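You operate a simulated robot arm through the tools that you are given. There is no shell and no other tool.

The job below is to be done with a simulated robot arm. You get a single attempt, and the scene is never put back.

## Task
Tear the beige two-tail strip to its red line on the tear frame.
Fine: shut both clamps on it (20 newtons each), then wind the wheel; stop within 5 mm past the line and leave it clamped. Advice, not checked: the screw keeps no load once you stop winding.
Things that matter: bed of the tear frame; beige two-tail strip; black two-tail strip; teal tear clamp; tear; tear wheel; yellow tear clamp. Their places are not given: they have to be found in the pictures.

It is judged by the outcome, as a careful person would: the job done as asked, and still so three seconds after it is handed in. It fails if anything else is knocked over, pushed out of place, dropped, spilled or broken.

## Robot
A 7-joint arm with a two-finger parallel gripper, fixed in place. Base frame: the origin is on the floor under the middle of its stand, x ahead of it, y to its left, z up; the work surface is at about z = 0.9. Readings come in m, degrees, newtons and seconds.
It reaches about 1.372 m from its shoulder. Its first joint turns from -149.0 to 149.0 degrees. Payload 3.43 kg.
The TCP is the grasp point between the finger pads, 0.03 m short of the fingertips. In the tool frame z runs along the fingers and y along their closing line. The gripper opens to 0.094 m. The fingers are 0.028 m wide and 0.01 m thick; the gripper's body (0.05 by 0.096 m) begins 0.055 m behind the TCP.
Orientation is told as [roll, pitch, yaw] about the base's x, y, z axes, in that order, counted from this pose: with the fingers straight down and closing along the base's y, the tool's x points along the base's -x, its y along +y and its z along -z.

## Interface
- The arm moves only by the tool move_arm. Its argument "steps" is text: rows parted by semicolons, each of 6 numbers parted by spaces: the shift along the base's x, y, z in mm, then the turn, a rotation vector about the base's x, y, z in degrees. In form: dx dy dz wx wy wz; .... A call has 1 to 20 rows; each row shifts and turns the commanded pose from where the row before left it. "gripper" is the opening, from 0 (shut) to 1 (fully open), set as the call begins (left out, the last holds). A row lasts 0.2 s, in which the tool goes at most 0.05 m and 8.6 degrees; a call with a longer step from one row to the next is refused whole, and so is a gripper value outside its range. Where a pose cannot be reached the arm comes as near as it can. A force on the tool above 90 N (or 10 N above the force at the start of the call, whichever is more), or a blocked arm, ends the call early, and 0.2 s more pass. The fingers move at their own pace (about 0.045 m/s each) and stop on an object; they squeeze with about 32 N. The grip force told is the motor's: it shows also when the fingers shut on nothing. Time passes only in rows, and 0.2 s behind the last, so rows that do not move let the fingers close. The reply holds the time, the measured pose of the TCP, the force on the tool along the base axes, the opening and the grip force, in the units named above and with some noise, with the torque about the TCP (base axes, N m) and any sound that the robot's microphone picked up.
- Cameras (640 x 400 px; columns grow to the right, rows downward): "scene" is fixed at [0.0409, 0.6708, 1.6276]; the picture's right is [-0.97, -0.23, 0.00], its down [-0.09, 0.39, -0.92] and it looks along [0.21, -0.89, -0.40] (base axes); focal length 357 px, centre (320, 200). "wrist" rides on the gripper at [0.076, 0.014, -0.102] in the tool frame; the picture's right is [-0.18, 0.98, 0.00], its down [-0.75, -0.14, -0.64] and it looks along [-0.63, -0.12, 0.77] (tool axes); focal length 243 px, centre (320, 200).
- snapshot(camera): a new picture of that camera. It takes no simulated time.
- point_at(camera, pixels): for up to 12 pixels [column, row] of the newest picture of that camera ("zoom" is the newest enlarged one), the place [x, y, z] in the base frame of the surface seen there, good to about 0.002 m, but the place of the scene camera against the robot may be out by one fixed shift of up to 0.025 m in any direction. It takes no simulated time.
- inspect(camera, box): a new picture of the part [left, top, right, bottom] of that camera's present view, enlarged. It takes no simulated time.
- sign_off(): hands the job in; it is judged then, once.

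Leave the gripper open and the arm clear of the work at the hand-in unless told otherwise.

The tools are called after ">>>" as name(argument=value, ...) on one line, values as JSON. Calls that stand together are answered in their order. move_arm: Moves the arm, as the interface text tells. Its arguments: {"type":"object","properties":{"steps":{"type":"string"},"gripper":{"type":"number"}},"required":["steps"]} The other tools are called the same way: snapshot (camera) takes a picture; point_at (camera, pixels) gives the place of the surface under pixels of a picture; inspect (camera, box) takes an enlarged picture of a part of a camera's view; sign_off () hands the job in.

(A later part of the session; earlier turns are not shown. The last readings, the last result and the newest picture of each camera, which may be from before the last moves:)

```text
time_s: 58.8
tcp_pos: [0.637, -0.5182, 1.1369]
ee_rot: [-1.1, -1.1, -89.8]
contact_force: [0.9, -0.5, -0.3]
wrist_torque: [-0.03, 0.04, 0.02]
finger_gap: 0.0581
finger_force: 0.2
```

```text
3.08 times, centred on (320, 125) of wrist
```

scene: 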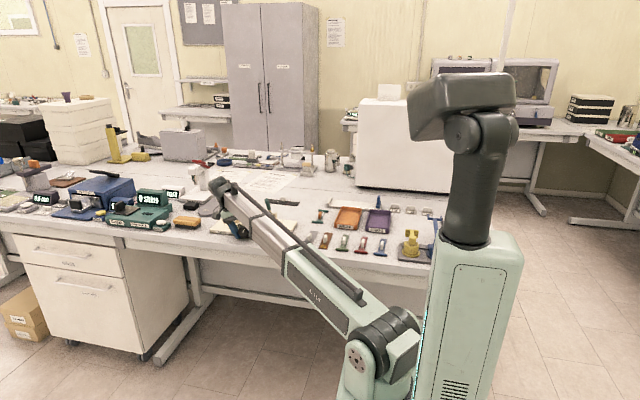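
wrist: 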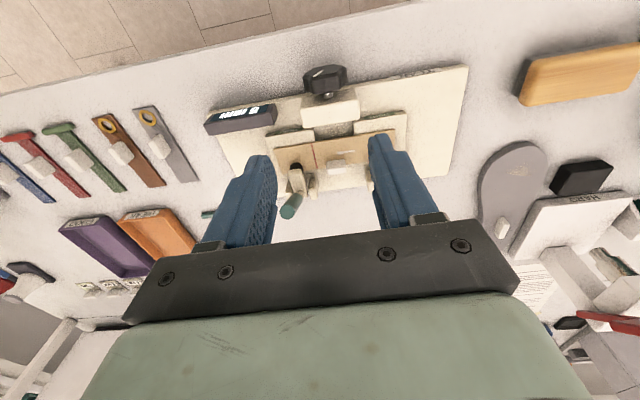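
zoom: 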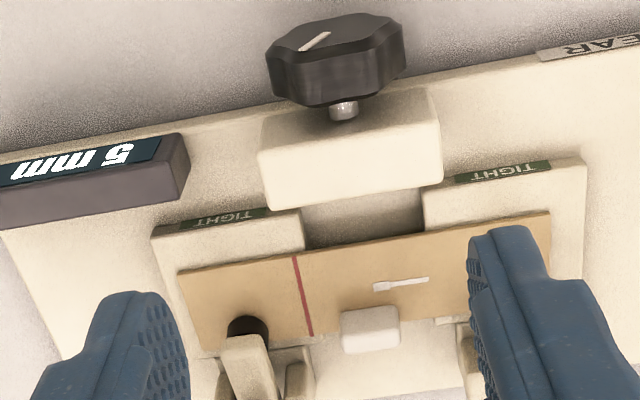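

>>> point_at(camera="zoom", pixels=[[375, 286], [428, 280], [388, 285], [303, 296], [294, 257], [312, 335], [424, 190], [305, 212], [270, 75], [403, 55], [335, 95], [345, 115]])

```text
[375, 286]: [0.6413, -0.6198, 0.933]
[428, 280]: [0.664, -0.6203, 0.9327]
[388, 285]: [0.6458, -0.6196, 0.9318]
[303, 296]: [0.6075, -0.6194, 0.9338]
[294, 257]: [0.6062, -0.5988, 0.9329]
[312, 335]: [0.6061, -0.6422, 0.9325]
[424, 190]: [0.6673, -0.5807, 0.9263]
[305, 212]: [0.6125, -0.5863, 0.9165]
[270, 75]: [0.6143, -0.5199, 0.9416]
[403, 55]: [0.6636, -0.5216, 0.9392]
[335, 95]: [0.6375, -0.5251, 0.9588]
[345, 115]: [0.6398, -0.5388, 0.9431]
```

At 5 mm the tear tip is at x≈0.641 and the red line at x≈0.6065, so the line corresponds to ≈40 mm; I'll aim for 41–43 mm. I measure the pointer angle on the wheel for calibration.

>>> inspect(camera="wrist", box=[295, 55, 355, 100])

>>> inspect(camera="scene", box=[235, 215, 265, 240])

```text
8.89 times, centred on (325, 78) of wrist
```

zoom: 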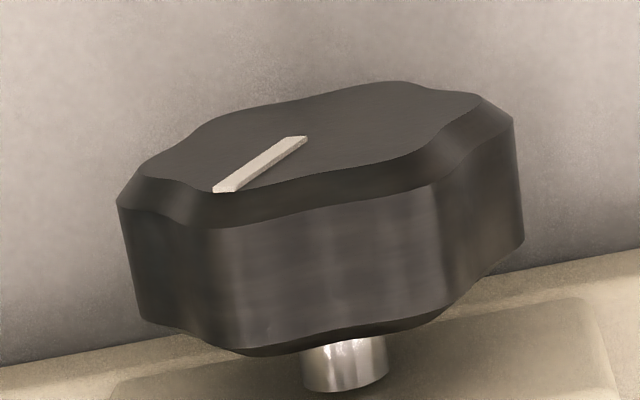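

```text
16.00 times, centred on (250, 228) of scene
```

zoom: 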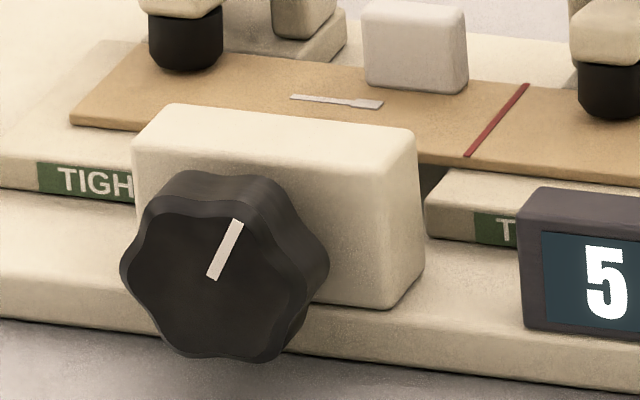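

The wheel has shallow lobes and has turned ≈30° clockwise for 5 mm. Because of the wrist limits I'll test a different hand attitude in free air: tilted 30° toward the front (wrist toward +y) and then swung toward +x, to see which swing range is reachable.

>>> move_arm(steps="20 15 10 0 0 0; 20 15 0 0 0 0; 23 18 0 0 0 0; 0 0 0 -7.5 0 0; 0 0 0 -7.5 0 0; 0 0 0 -7.5 0 0; 0 0 0 -7.5 0 0; 0 0 0 0 7.5 0; 0 0 0 0 7.5 0; 0 0 0 0 7.5 0; 0 0 0 0 7.5 0; 0 0 0 0 0 0", gripper=0.53)

>>> snapshot(camera="scene")

```text
time_s: 61.4
tcp_pos: [0.7019, -0.4714, 1.1471]
ee_rot: [-35.3, -26.4, -72.9]
contact_force: [-0.2, -0.3, -0.3]
wrist_torque: [0.0, 0.0, -0.02]
finger_gap: 0.0497
finger_force: 0.1
```

```text
taken
```

scene: 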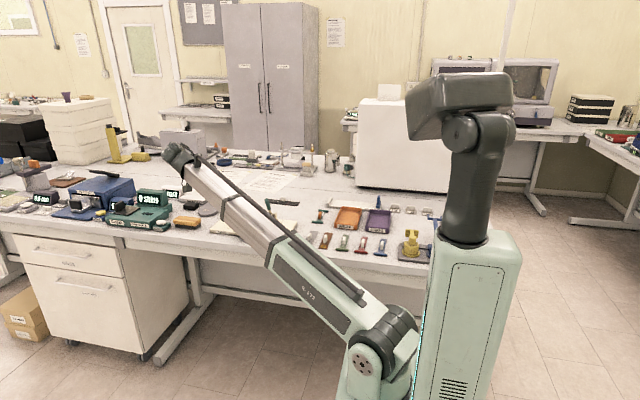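

That attitude was fully reached. I continue the swing toward +x (to ~62°) still in free air, to test the limit.

>>> move_arm(steps="0 0 0 0 8 0; 0 0 0 0 8 0; 0 0 0 0 8 0; 0 0 0 0 8 0; 0 0 0 0 0 0", gripper=0.53)

>>> snapshot(camera="wrist")

>>> inspect(camera="scene", box=[150, 120, 320, 250])

```text
time_s: 62.5
tcp_pos: [0.6691, -0.563, 1.0995]
ee_rot: [-66.7, -14.8, -59.6]
contact_force: [0.0, -1.1, 0.5]
wrist_torque: [0.02, -0.01, 0.0]
finger_gap: 0.0498
finger_force: 0.2
out of reach, approached as far as the arm can: row 1, 2, 3, 4
```

```text
taken
```

wrist: 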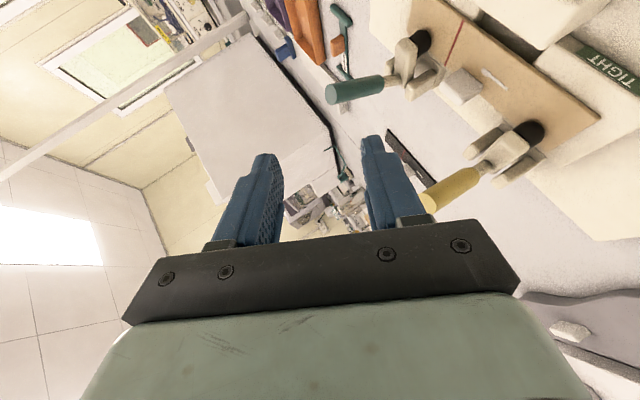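

```text
3.08 times, centred on (235, 185) of scene
```

zoom: 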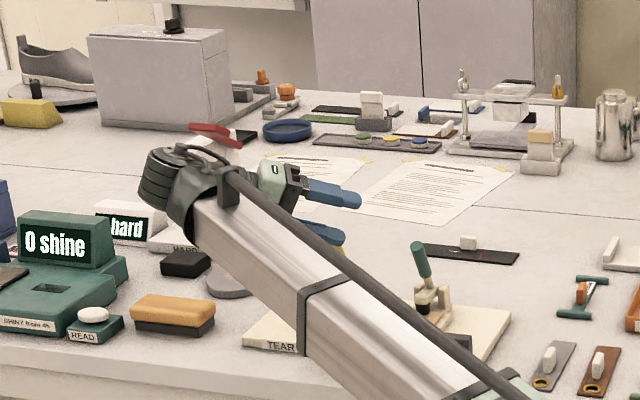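

The last swing was out of reach at that height, so the hand drifted toward the clamps; nothing touched (force ≈0). The limit is the angle between fingers and arm, which is less strict lower down. I turn back 24° and move away to the front and up.

>>> move_arm(steps="10 25 10 0 -8 0; 10 25 10 0 -8 0; 10 25 0 0 -8 0; 0 15 0 -3.5 0 2.8; 0 0 0 0 0 0", gripper=0.53)

>>> snapshot(camera="wrist")

>>> inspect(camera="scene", box=[150, 120, 320, 250])

```text
time_s: 63.8
tcp_pos: [0.692, -0.4865, 1.1111]
ee_rot: [-45.0, -27.3, -66.0]
contact_force: [-0.1, 0.1, 0.2]
wrist_torque: [0.02, 0.0, 0.01]
finger_gap: 0.0498
finger_force: 0.1
out of reach, approached as far as the arm can: row 1
```

```text
taken
```

wrist: 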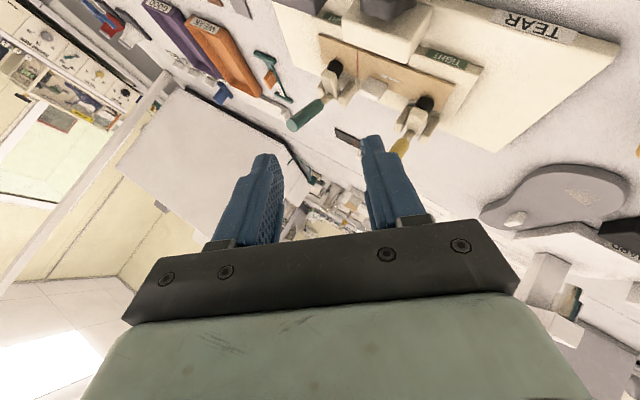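

```text
3.08 times, centred on (235, 185) of scene
```

zoom: 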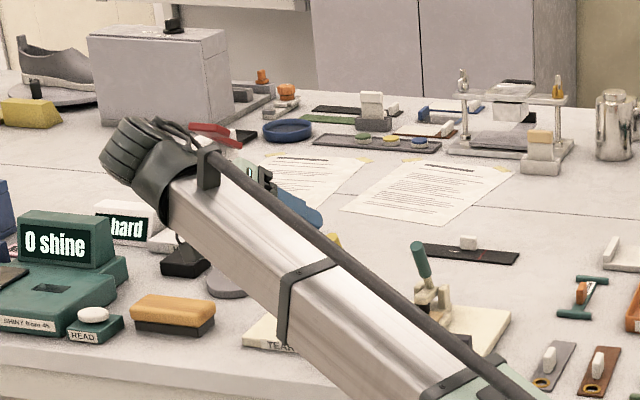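

Now the hand attitude is: finger axis u=(0.514, 0.584, 0.628) from the wheel, closing line nearly in the wheel's plane. I move to a stand-off 80 mm from the wheel centre along this axis.

>>> move_arm(steps="-3 15 0 0 0 0; -3 0 -40 0 0 0; -4 0 -40 0 0 0; 0 0 -40 0 0 0; 0 0 0 0 0 0", gripper=0.53)

>>> snapshot(camera="wrist")

>>> inspect(camera="scene", box=[170, 150, 310, 250])

```text
time_s: 65.0
tcp_pos: [0.6814, -0.4714, 0.9931]
ee_rot: [-45.0, -27.1, -66.0]
contact_force: [0.4, -0.3, 0.1]
wrist_torque: [0.01, 0.02, -0.04]
finger_gap: 0.0498
finger_force: 0.2
```

```text
taken
```

wrist: 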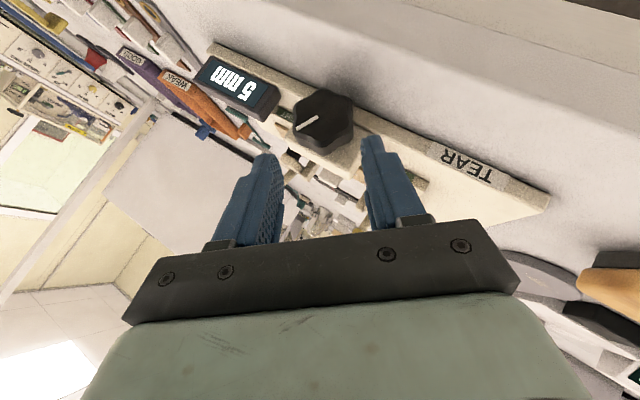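

```text
4.00 times, centred on (240, 200) of scene
```

zoom: 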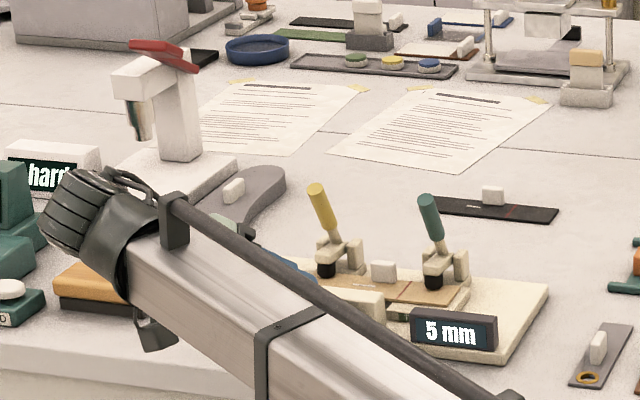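

Good view: wheel centred ahead of the fingers, display legible in both cameras (5 mm). I tilt slightly more to the front (4°) and swing to φ≈69° around the wheel at this stand-off.

>>> move_arm(steps="-2 5 -5 -3.35 0 2.7; 5.9 0 -5.4 0 7.5 0; 5.1 0 -6.2 0 7.5 0; 4.2 0 -6.8 0 7.5 0; 3.3 0 -7.3 0 7.5 0; 0 0 0 0 0 0", gripper=0.53)

>>> snapshot(camera="wrist")

>>> inspect(camera="scene", box=[170, 150, 310, 250])

```text
time_s: 66.3
tcp_pos: [0.6987, -0.4668, 0.9612]
ee_rot: [-73.9, -13.5, -52.1]
contact_force: [-0.2, -0.1, 0.3]
wrist_torque: [0.03, -0.01, -0.02]
finger_gap: 0.0499
finger_force: 0.1
```

```text
taken
```

wrist: 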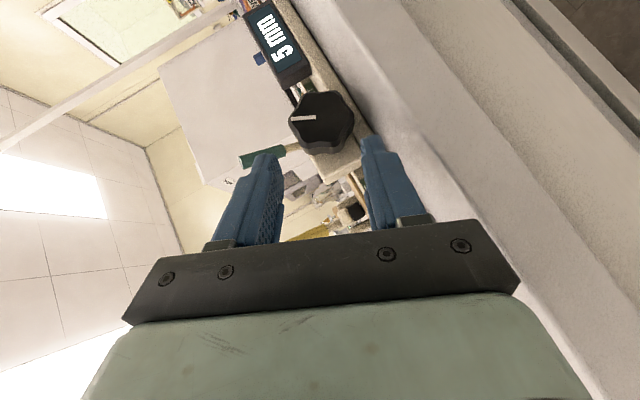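

```text
4.00 times, centred on (240, 200) of scene
```

zoom: 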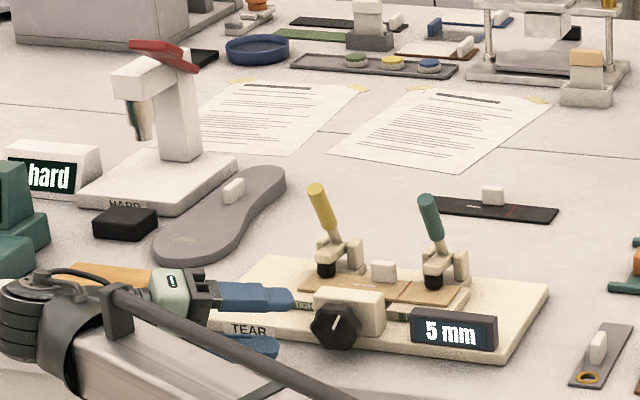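

The pose is as planned and the scene view of strip, wheel and display is clear. I advance along the finger axis by 62 mm so the fingers straddle the wheel.

>>> move_arm(steps="-15 -13.3 -5.3 0 0 0; -15 -13.3 -5.3 0 0 0; -14.5 -13.2 -5.2 0 0 0; 0 0 0 0 0 0", gripper=0.53)

>>> snapshot(camera="wrist")

>>> inspect(camera="scene", box=[190, 180, 310, 250])

```text
time_s: 67.3
tcp_pos: [0.6574, -0.5051, 0.9448]
ee_rot: [-73.8, -13.5, -52.1]
contact_force: [11.5, 12.9, -0.5]
wrist_torque: [0.63, -0.29, 0.03]
finger_gap: 0.0516
finger_force: 1.6
```

```text
taken
```

wrist: 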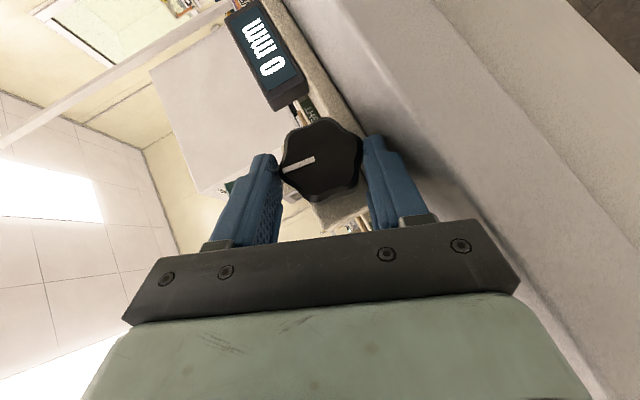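

```text
5.33 times, centred on (250, 215) of scene
```

zoom: 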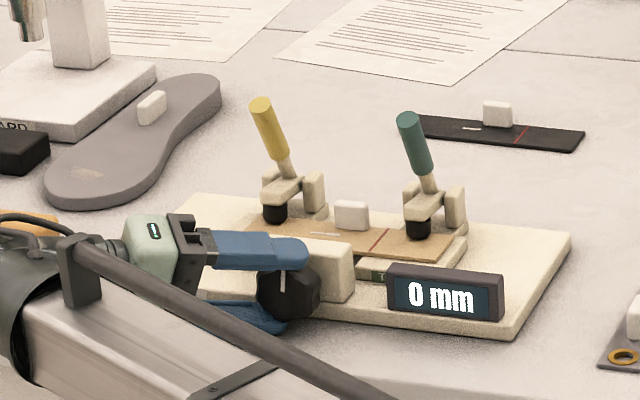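

The display dropped back to 0 mm as the lower finger rubbed the wheel backwards — so the display shows screw travel, while the tear mark stays. The fingers straddle the wheel now, so I close the grip on it and read the forces.

>>> move_arm(steps="0 0 0 0 0 0; 0 0 0 0 0 0; 0 0 0 0 0 0", gripper=0)

>>> snapshot(camera="wrist")

>>> inspect(camera="scene", box=[215, 195, 305, 250])

```text
time_s: 68.2
tcp_pos: [0.6566, -0.5048, 0.9438]
ee_rot: [-73.8, -13.5, -52.1]
contact_force: [17.3, 17.7, -15.0]
wrist_torque: [0.47, -0.39, 0.68]
finger_gap: 0.0485
finger_force: 45.1
```

```text
taken
```

wrist: 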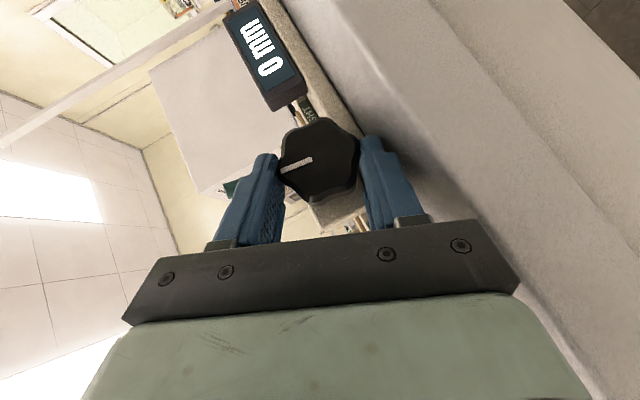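

```text
7.11 times, centred on (260, 222) of scene
```

zoom: 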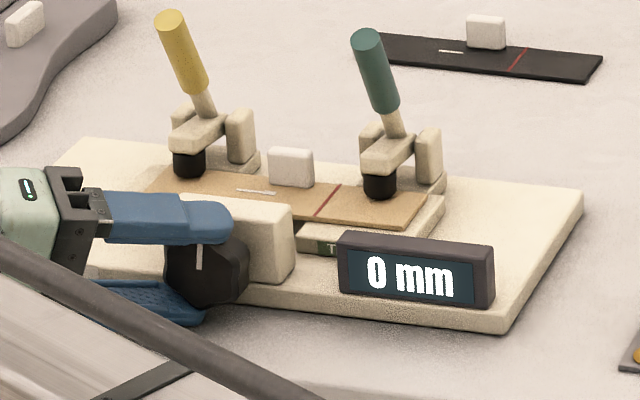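

The grip closes at 48.5 mm across the wheel's lobes (wheel is ~48 mm lobe-to-lobe), which explains the scraping. The wheel is held with 45 N. I now wind clockwise: 4 steps of −7.5° about the wheel axis, easing the residual force.

>>> move_arm(steps="1 1 0.5 0 -5 0; -0.5 0.5 1 0 -7.5 0; -1 0 1.5 0 -7.5 0; 0 0 0 0 0 0", gripper=0)

>>> snapshot(camera="wrist")

>>> inspect(camera="scene", box=[215, 195, 305, 250])

```text
time_s: 69.2
tcp_pos: [0.6535, -0.5052, 0.9487]
ee_rot: [-56.5, -25.3, -58.0]
contact_force: [11.0, -7.5, 7.5]
wrist_torque: [0.73, -0.06, 0.52]
finger_gap: 0.0486
finger_force: 44.7
```

```text
taken
```

wrist: 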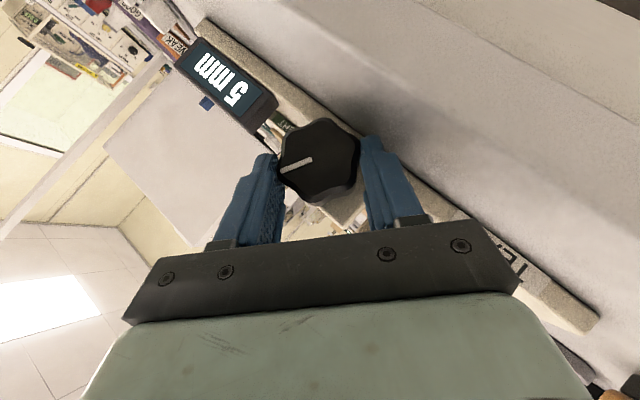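

```text
7.11 times, centred on (260, 222) of scene
```

zoom: 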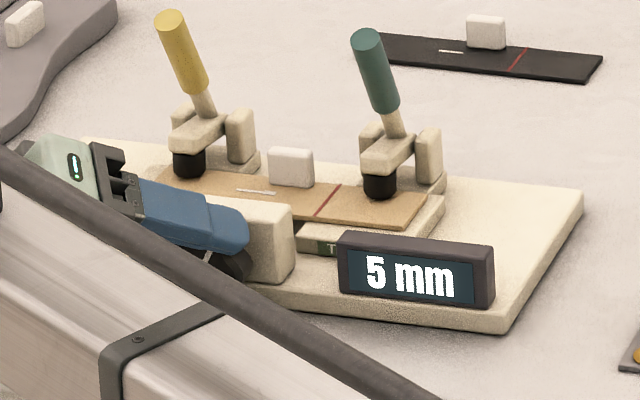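

20° of winding moved the display from 0 to 5 mm (≈4°/mm) with moderate forces. I continue 12° more.

>>> move_arm(steps="-1.1 0 1.1 0 -6 0; -1.2 0 1 0 -6 0; 0 0 0 0 0 0", gripper=0)

>>> snapshot(camera="wrist")

>>> inspect(camera="scene", box=[215, 195, 305, 250])

```text
time_s: 70.0
tcp_pos: [0.6499, -0.5054, 0.9523]
ee_rot: [-44.7, -31.2, -63.5]
contact_force: [3.3, -20.4, 18.4]
wrist_torque: [-0.36, 0.11, 1.3]
finger_gap: 0.0485
finger_force: 45.4
```

```text
taken
```

wrist: 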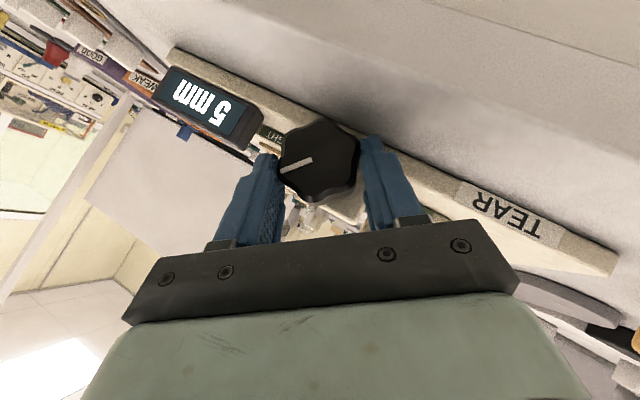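

```text
7.11 times, centred on (260, 222) of scene
```

zoom: 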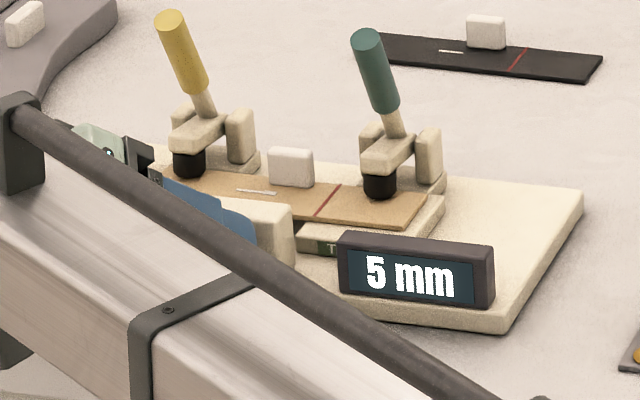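

The display still shows 5 mm after 32° total. I look closely at the strip's tear mark for its real length.

>>> inspect(camera="scene", box=[240, 210, 280, 235])

```text
16.00 times, centred on (260, 222) of scene
```

zoom: 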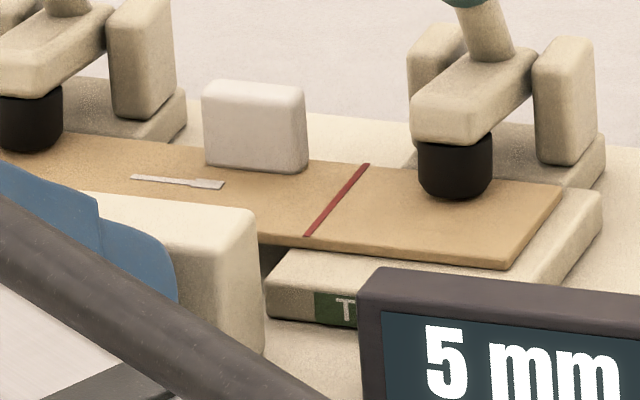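

>>> point_at(camera="zoom", pixels=[[223, 185], [132, 178], [192, 182], [335, 203], [368, 165], [305, 236]])

```text
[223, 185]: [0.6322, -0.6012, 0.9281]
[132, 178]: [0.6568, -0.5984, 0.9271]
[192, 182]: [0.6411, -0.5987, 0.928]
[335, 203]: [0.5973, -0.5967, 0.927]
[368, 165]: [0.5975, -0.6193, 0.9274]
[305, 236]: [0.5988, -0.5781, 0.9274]
```

The tear tip is still 5 mm along (34.7 mm to the line). From the two gripped poses I solve the wheel centre more precisely: (0.638, −0.518, 0.937). I now open the fingers and back off along the finger axis without turning the wheel.

>>> move_arm(steps="0 0 0 0 0 0; 0 0 0 0 0 0; 7 9.6 9.1 0 0 0; 12 16 15 0 0 0; 12 16 15 0 0 0; 0 0 0 0 0 0", gripper=0.61)

>>> snapshot(camera="wrist")

>>> inspect(camera="scene", box=[215, 195, 305, 250])

```text
time_s: 71.3
tcp_pos: [0.6835, -0.4614, 0.9879]
ee_rot: [-44.7, -31.0, -63.5]
contact_force: [-0.4, -0.4, 0.6]
wrist_torque: [0.01, -0.01, 0.01]
finger_gap: 0.0575
finger_force: 0.1
```

```text
taken
```

wrist: 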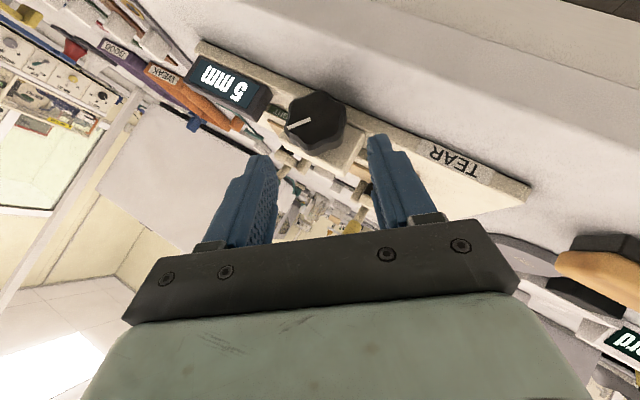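

```text
7.11 times, centred on (260, 222) of scene
```

zoom: 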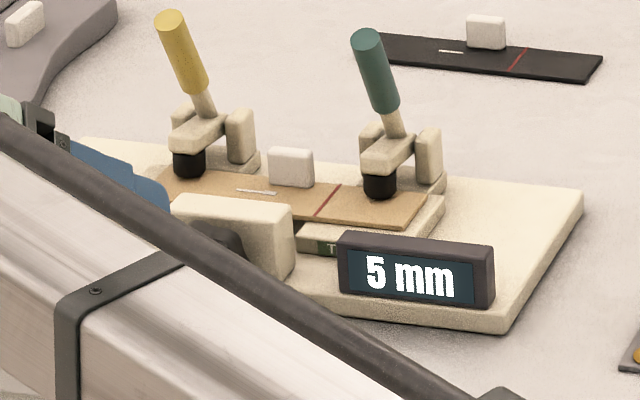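

Clean release, still 5 mm. Now I swing the hand back by 30° around the wheel axis at this stand-off to φ≈67°.

>>> move_arm(steps="5 0 -5.3 0 7.5 0; 4.2 -0.5 -6.2 0 7.5 0; 3.2 -0.7 -6.8 0 7.5 0; 2.2 -0.7 -7.5 0 7.5 0; 0 0 0 0 0 0", gripper=0.52)

>>> snapshot(camera="wrist")

>>> inspect(camera="scene", box=[215, 195, 305, 250])

```text
time_s: 72.5
tcp_pos: [0.6978, -0.4655, 0.9637]
ee_rot: [-72.3, -14.9, -52.4]
contact_force: [0.4, -0.1, -0.3]
wrist_torque: [-0.01, -0.03, -0.01]
finger_gap: 0.0491
finger_force: 0.1
```

```text
taken
```

wrist: 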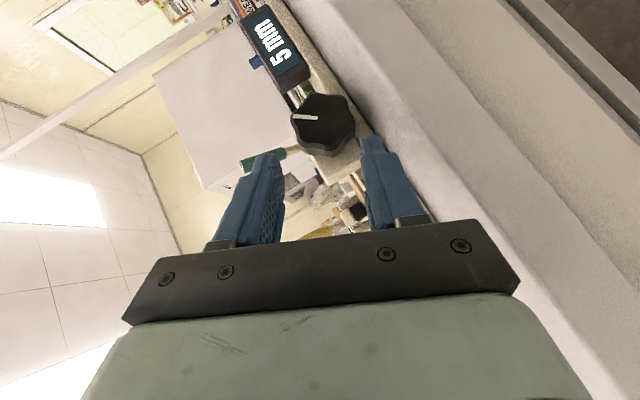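

```text
7.11 times, centred on (260, 222) of scene
```

zoom: 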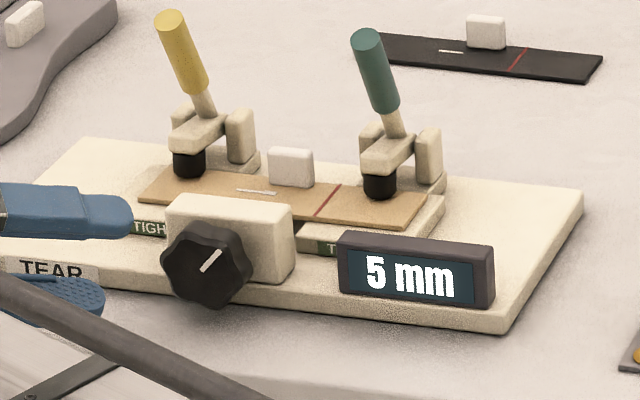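

The pointer stands ≈45° clockwise, display 5 mm. I advance along the finger axis onto the wheel again using the corrected centre.

>>> move_arm(steps="-15.2 -13.2 -6.6 0 0 0; -15.2 -13.2 -6.6 0 0 0; -15.2 -13.2 -6.6 0 0 0; 0 0 0 0 0 0", gripper=0.52)

>>> snapshot(camera="wrist")

>>> inspect(camera="scene", box=[215, 195, 305, 250])

```text
time_s: 73.5
tcp_pos: [0.6573, -0.5007, 0.9435]
ee_rot: [-72.2, -14.8, -52.2]
contact_force: [50.8, 49.5, 24.9]
wrist_torque: [2.33, -1.16, 0.21]
finger_gap: 0.0488
finger_force: 0.2
```

```text
taken
```

wrist: 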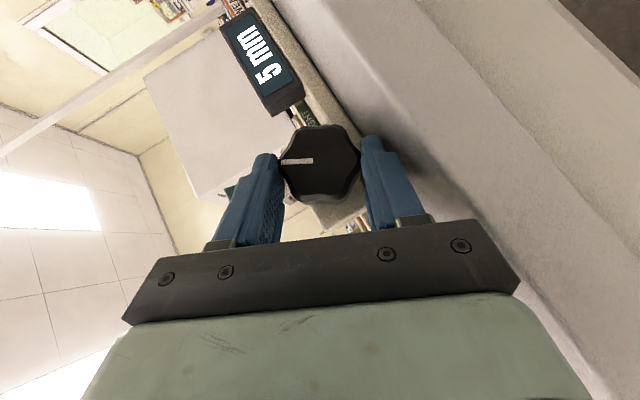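

```text
7.11 times, centred on (260, 222) of scene
```

zoom: 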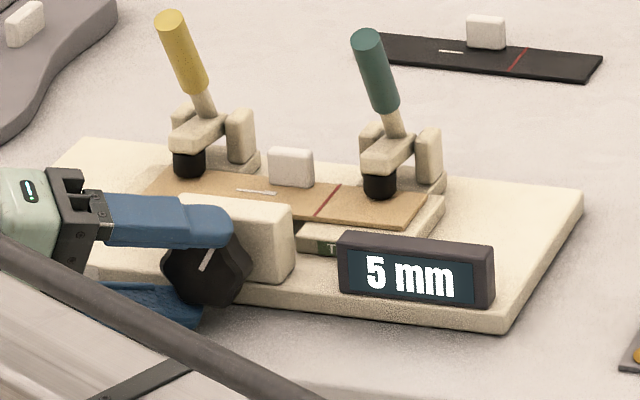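

The lower finger is pressing on the bed's front face (75 N back along the finger axis), so this grip attitude is too tight. I'll retreat and instead use the hand upright: with the gripper wide open, press the inner pad of the −x finger against the wheel's −x side and move straight down, rolling the wheel clockwise like a rack. First the retreat, in steps.

>>> move_arm(steps="10.6 9.6 4.4 0 0 0; 25 22 10 0 0 0; 5 0 15 0 -8 0; 5 0 20 0 -8 0; 10 0 20 0 -8 0; 15 0 15 0 -8 0; 15 0 10 0 -8 0; 15 0 0 0 -8 0; 0 0 0 0 0 0", gripper=0.56)

>>> inspect(camera="scene", box=[190, 160, 310, 250])

```text
time_s: 75.5
tcp_pos: [0.7532, -0.4735, 1.0375]
ee_rot: [-24.1, -37.5, -75.1]
contact_force: [-0.6, 0.1, 0.3]
wrist_torque: [0.0, -0.03, 0.01]
finger_gap: 0.0523
finger_force: 0.0
```

```text
4.44 times, centred on (250, 205) of scene
```

zoom: 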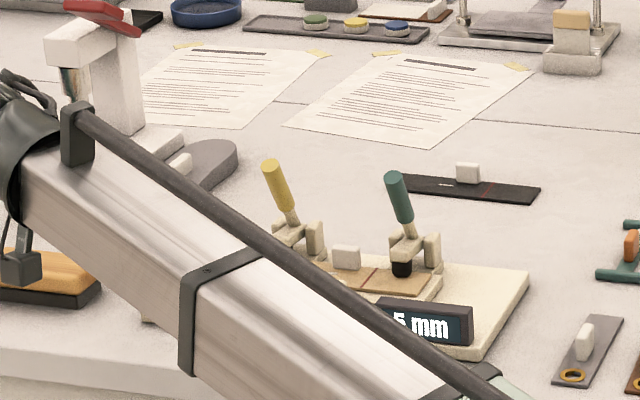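

Clear of the wheel; display still 5 mm. I bring the hand upright: +40° about the closing line, then −19° about y.

>>> move_arm(steps="0 0 5 7.57 0 -2.59; 0 0 5 7.57 0 -2.59; 0 -5 5 7.57 0 -2.59; 0 -10 5 7.57 0 -2.59; 0 -10 5 7.57 0 -2.59; 0 -10 0 0 -8 0; -10 -5 0 0 -8 0; -10 0 0 0 -3.2 0; 0 0 0 0 0 0", gripper=1)

>>> snapshot(camera="wrist")

>>> inspect(camera="scene", box=[190, 160, 310, 250])

```text
time_s: 77.5
tcp_pos: [0.7355, -0.5271, 1.0148]
ee_rot: [2.7, -2.0, -90.3]
contact_force: [1.5, 0.2, -0.1]
wrist_torque: [0.03, -0.02, -0.01]
finger_gap: 0.094
finger_force: 0.0
out of reach, approached as far as the arm can: row 4, 5
```

```text
taken
```

wrist: 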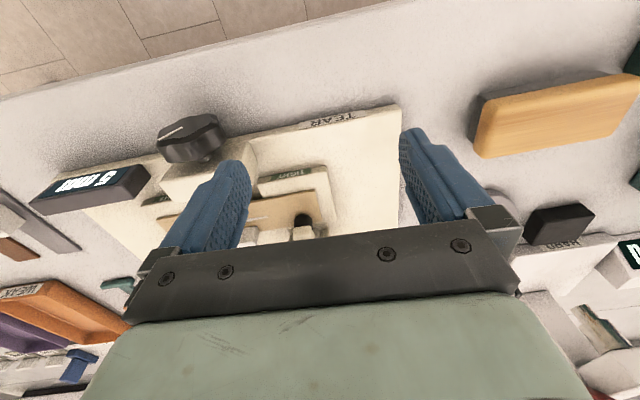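

```text
4.44 times, centred on (250, 205) of scene
```

zoom: 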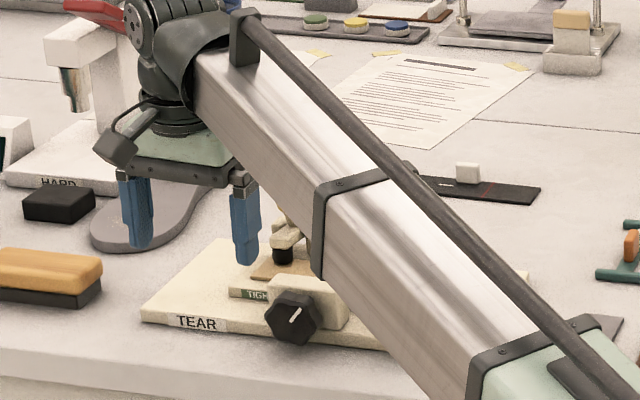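

The hand is nearly upright (2–3° off, which I'll correct), fingers open 94 mm. I move so the −x finger comes to the left (−x) of the wheel, still above it, at y≈−0.514.

>>> move_arm(steps="-30 6 10 2 2.7 0.3; -30 4 0 0 0 0; -20 3 0 0 0 0; 0 0 0 0 0 0", gripper=1)

>>> snapshot(camera="wrist")

>>> inspect(camera="scene", box=[190, 160, 310, 250])

```text
time_s: 78.5
tcp_pos: [0.657, -0.515, 1.0259]
ee_rot: [-0.1, 0.1, -89.9]
contact_force: [0.7, 0.1, 0.1]
wrist_torque: [0.0, -0.01, -0.02]
finger_gap: 0.0941
finger_force: 0.0
```

```text
taken
```

wrist: 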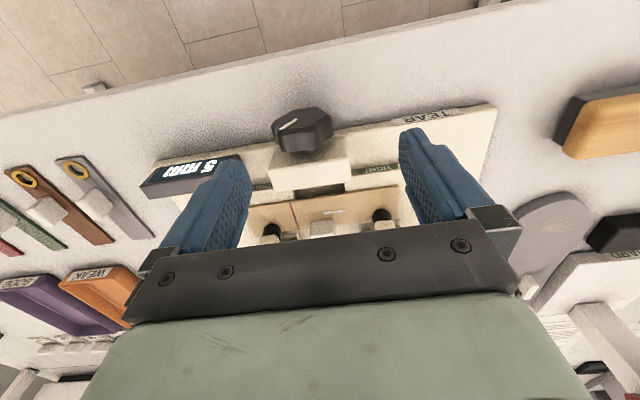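

```text
4.44 times, centred on (250, 205) of scene
```

zoom: 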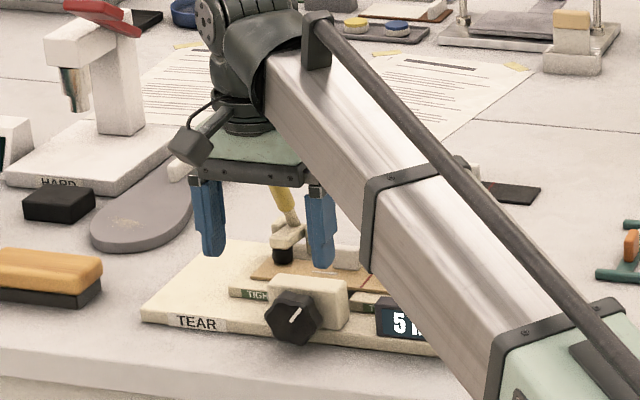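

The display and strip stay visible to the wrist camera. I lower the hand beside the wheel with the −x finger about 6 mm clear of it (tip just below wheel centre height).

>>> move_arm(steps="-3 0 -30 0 0 0; 0 0 -24 0 0 0; 0 0 -10 0 0 0; 0 0 0 0 0 0", gripper=1)

>>> snapshot(camera="wrist")

>>> inspect(camera="scene", box=[215, 190, 305, 250])

```text
time_s: 79.5
tcp_pos: [0.6525, -0.514, 0.9613]
ee_rot: [-0.1, 0.0, -89.9]
contact_force: [-0.3, 0.4, 0.0]
wrist_torque: [-0.01, 0.0, 0.01]
finger_gap: 0.094
finger_force: 0.0
```

```text
taken
```

wrist: 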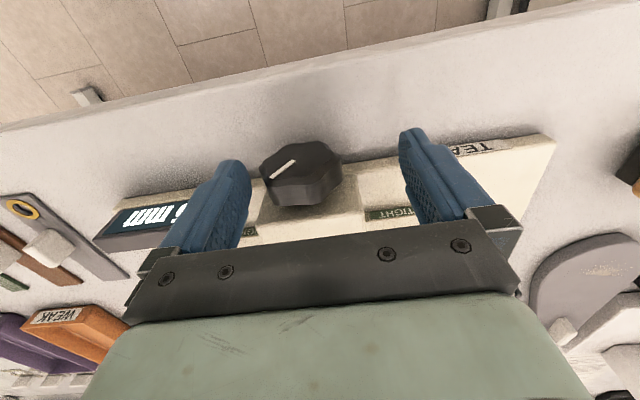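

```text
6.67 times, centred on (260, 220) of scene
```

zoom: 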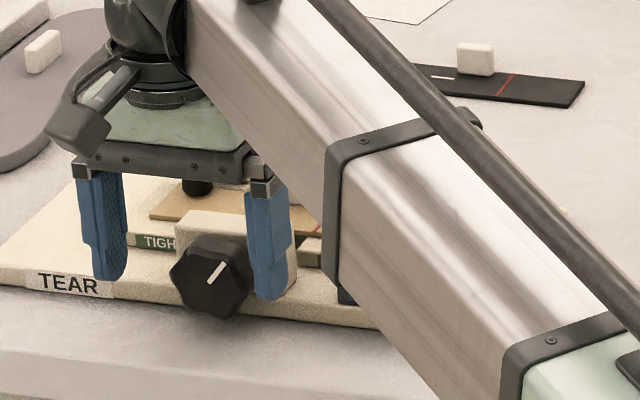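

The −x finger stands right beside the wheel. I press it gently toward +x (12 mm in small steps) and read the contact force.

>>> move_arm(steps="5 0 0 0 0 0; 3 0 0 0 0 0; 2 0 0 0 0 0; 1.5 0 0 0 0 0; 0 0 0 0 0 0", gripper=1)

>>> snapshot(camera="wrist")

```text
time_s: 80.8
tcp_pos: [0.6616, -0.5165, 0.9635]
ee_rot: [-0.3, 0.1, -90.0]
contact_force: [-12.7, 0.4, -0.4]
wrist_torque: [0.16, 0.31, -0.04]
finger_gap: 0.0942
finger_force: 0.0
```

```text
taken
```

wrist: 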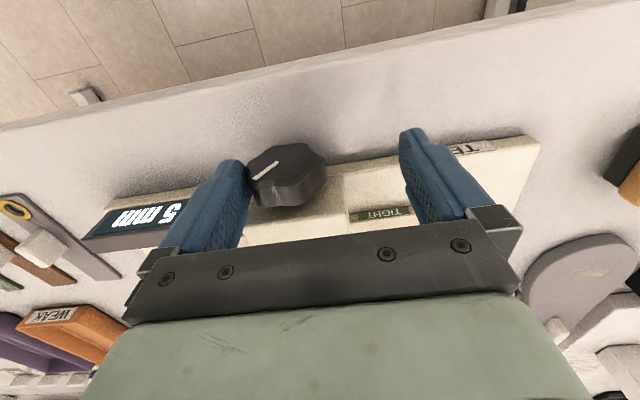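

Contact with 12.7 N. I press 3 mm more and then move down 28 mm in 4 mm steps to roll the wheel clockwise.

>>> move_arm(steps="3 0 0 0 0 0; 0 0 -4 0 0 0; 0 0 -4 0 0 0; 0 0 -4 0 0 0; 0 0 -4 0 0 0; 0 0 -4 0 0 0; 0 0 -4 0 0 0; 0 0 -3 0 0 0; 0 0 0 0 0 0", gripper=1)

>>> snapshot(camera="wrist")

>>> inspect(camera="scene", box=[215, 190, 305, 250])

```text
time_s: 82.8
tcp_pos: [0.6618, -0.5156, 0.9351]
ee_rot: [-1.1, 0.2, -90.1]
contact_force: [-72.6, 3.4, -11.1]
wrist_torque: [-0.41, -0.4, -0.87]
finger_gap: 0.0941
finger_force: 0.2
```

```text
taken
```

wrist: 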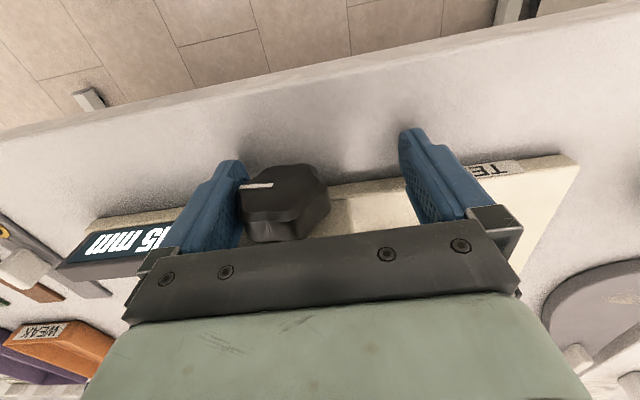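

```text
6.67 times, centred on (260, 220) of scene
```

zoom: 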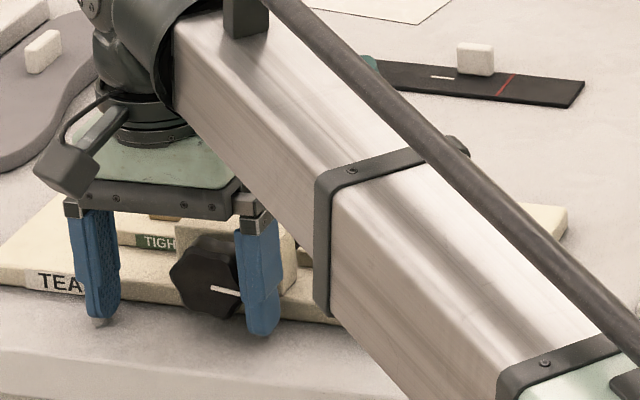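

The wheel turned by about 55° (pointer now points to −x) and the display shows 15 mm. Side force peaked at 73 N on a lobe, so I'll press slightly less next time. I disengage (−x) and rise for the next stroke, then read the display and tear.

>>> move_arm(steps="-6 0 0 0 0 0; -7 0 0 0 0 0; 0 0 15 0 0 0; 0 0 14 0 0 0; 0 0 0 0 0 0", gripper=1)

>>> snapshot(camera="wrist")

>>> inspect(camera="scene", box=[215, 190, 305, 250])

```text
time_s: 84.0
tcp_pos: [0.6559, -0.5161, 0.9631]
ee_rot: [-0.1, 0.1, -89.9]
contact_force: [-0.6, 0.0, -0.8]
wrist_torque: [0.0, -0.03, 0.0]
finger_gap: 0.0942
finger_force: 0.1
```

```text
taken
```

wrist: 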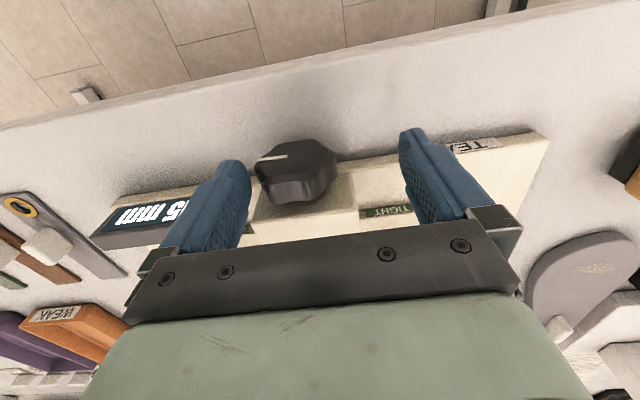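

```text
6.67 times, centred on (260, 220) of scene
```

zoom: 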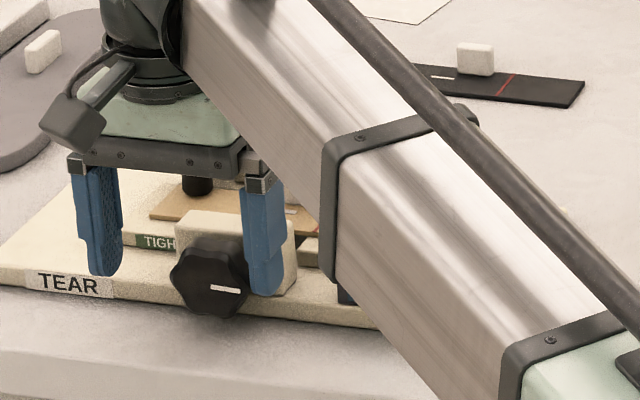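

The finger hides part of the display. I raise the hand ~80 mm to read the display and tear mark properly.

>>> move_arm(steps="0 0 40 0 0 0; 0 0 40 0 0 0; 0 0 30 0 0 0; 0 0 0 0 0 0", gripper=1)

>>> snapshot(camera="wrist")

>>> inspect(camera="wrist", box=[190, 70, 400, 230])

```text
time_s: 85.0
tcp_pos: [0.6531, -0.5172, 1.0743]
ee_rot: [-0.1, 0.1, -89.9]
contact_force: [0.1, 0.5, 0.0]
wrist_torque: [-0.03, 0.02, 0.02]
finger_gap: 0.0941
finger_force: 0.0
```

```text
taken
```

wrist: 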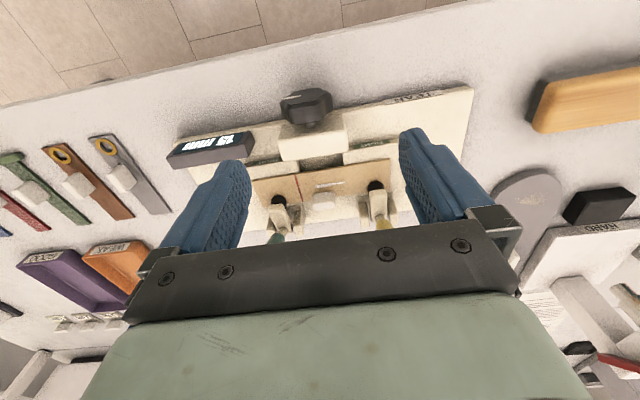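

```text
2.50 times, centred on (295, 150) of wrist
```

zoom: 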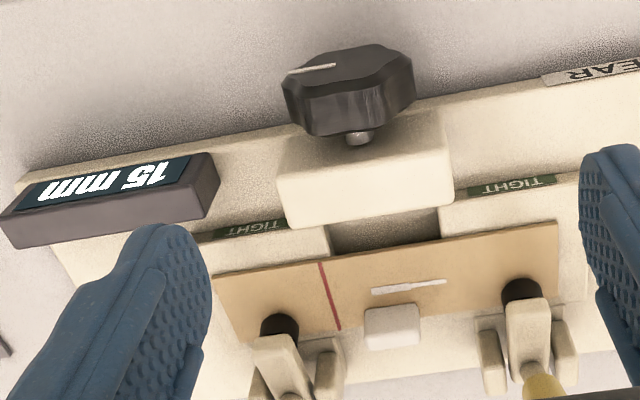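

>>> point_at(camera="zoom", pixels=[[372, 291], [446, 281], [411, 286], [327, 294], [320, 263], [338, 328]])

>>> inspect(camera="wrist", box=[290, 170, 360, 220])

```text
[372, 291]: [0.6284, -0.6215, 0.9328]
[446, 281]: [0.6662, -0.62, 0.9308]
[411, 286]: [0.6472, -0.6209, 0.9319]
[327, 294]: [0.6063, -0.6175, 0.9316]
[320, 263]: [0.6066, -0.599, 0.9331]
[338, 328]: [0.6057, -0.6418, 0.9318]
```

```text
8.00 times, centred on (325, 195) of wrist
```

zoom: 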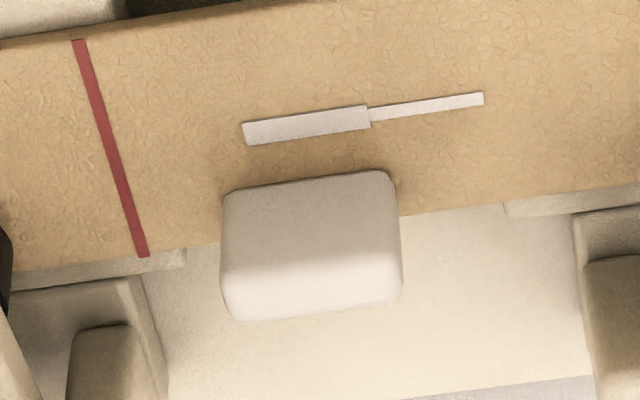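

The thicker white part is the tear itself, growing from the thin slit mark. I measure its start, tip and the red line in this zoom.

>>> point_at(camera="zoom", pixels=[[243, 135], [368, 114], [484, 98], [109, 150], [112, 148]])

```text
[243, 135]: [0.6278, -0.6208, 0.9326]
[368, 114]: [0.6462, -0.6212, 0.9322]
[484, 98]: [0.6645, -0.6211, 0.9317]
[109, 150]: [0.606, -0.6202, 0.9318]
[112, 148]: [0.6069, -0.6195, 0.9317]
```

Tear so far: from x=0.6462 to 0.6278 = 18.4 mm; the line is at 0.6065 (≈39.7 mm). So the display is coarse (15) and I'll trust the measured tip. One stroke gave about +13 mm; one more full stroke stays safely short of the line. I go down beside the wheel, engage, roll, and disengage.

>>> move_arm(steps="1 0 -45 0 0 0; 0 0 -45 0 0 0; 0 0 -20.5 0 0 0; 5 0 0 0 0 0; 4 0 0 0 0 0; 2 0 0 0 0 0; 1 0 -4 0 0 0; 0 0 -4 0 0 0; 0 0 -4 0 0 0; 0 0 -4 0 0 0; 0 0 -4 0 0 0; 0 0 -4 0 0 0; 0 0 -4 0 0 0; -6 0 0 0 0 0; -7 0 0 0 0 0; 0 0 15 0 0 0; 0 0 40 0 0 0; 0 0 40 0 0 0; 0 0 40 0 0 0; 0 0 0 0 0 0", gripper=1)

>>> snapshot(camera="wrist")

>>> inspect(camera="wrist", box=[190, 70, 400, 230])

```text
time_s: 89.2
tcp_pos: [0.6554, -0.5146, 1.0731]
ee_rot: [-0.1, 0.1, -90.0]
contact_force: [0.1, 0.3, -0.1]
wrist_torque: [0.04, 0.03, 0.03]
finger_gap: 0.094
finger_force: 0.0
```

```text
taken
```

wrist: 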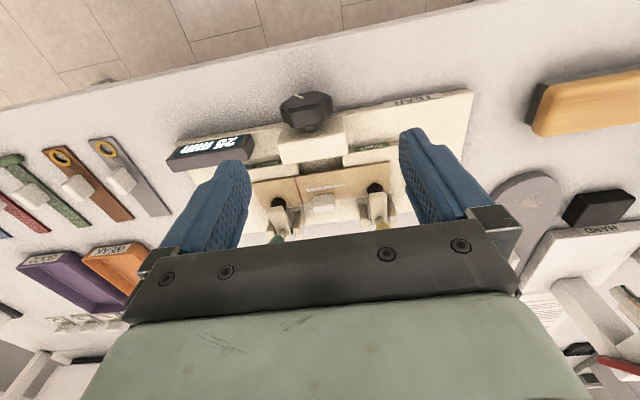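

```text
2.50 times, centred on (295, 150) of wrist
```

zoom: 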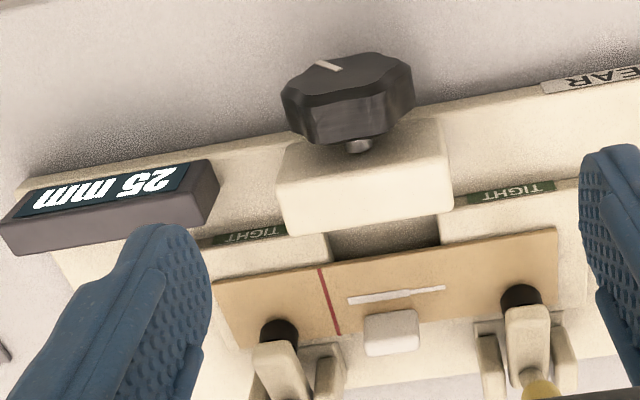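

The display reads 25 mm now and the tear grew nicely. I zoom in to measure the tip.

>>> inspect(camera="wrist", box=[290, 170, 360, 220])

```text
8.00 times, centred on (325, 195) of wrist
```

zoom: 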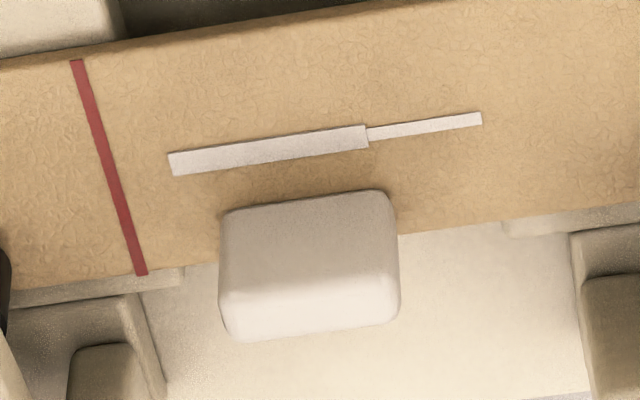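

>>> point_at(camera="zoom", pixels=[[169, 165], [367, 137], [482, 118], [108, 172], [105, 165], [112, 180]])

>>> inspect(camera="wrist", box=[270, 80, 345, 140])

```text
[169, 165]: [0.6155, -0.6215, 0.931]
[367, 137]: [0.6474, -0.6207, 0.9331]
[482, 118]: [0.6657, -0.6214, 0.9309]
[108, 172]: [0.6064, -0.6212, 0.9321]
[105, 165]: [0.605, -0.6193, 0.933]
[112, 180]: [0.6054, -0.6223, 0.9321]
```

```text
6.67 times, centred on (308, 110) of wrist
```

zoom: 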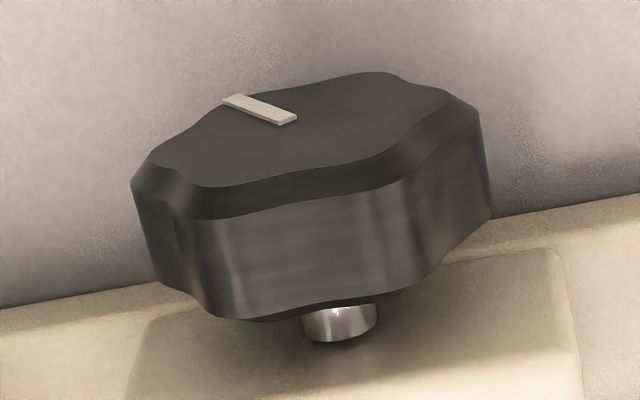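

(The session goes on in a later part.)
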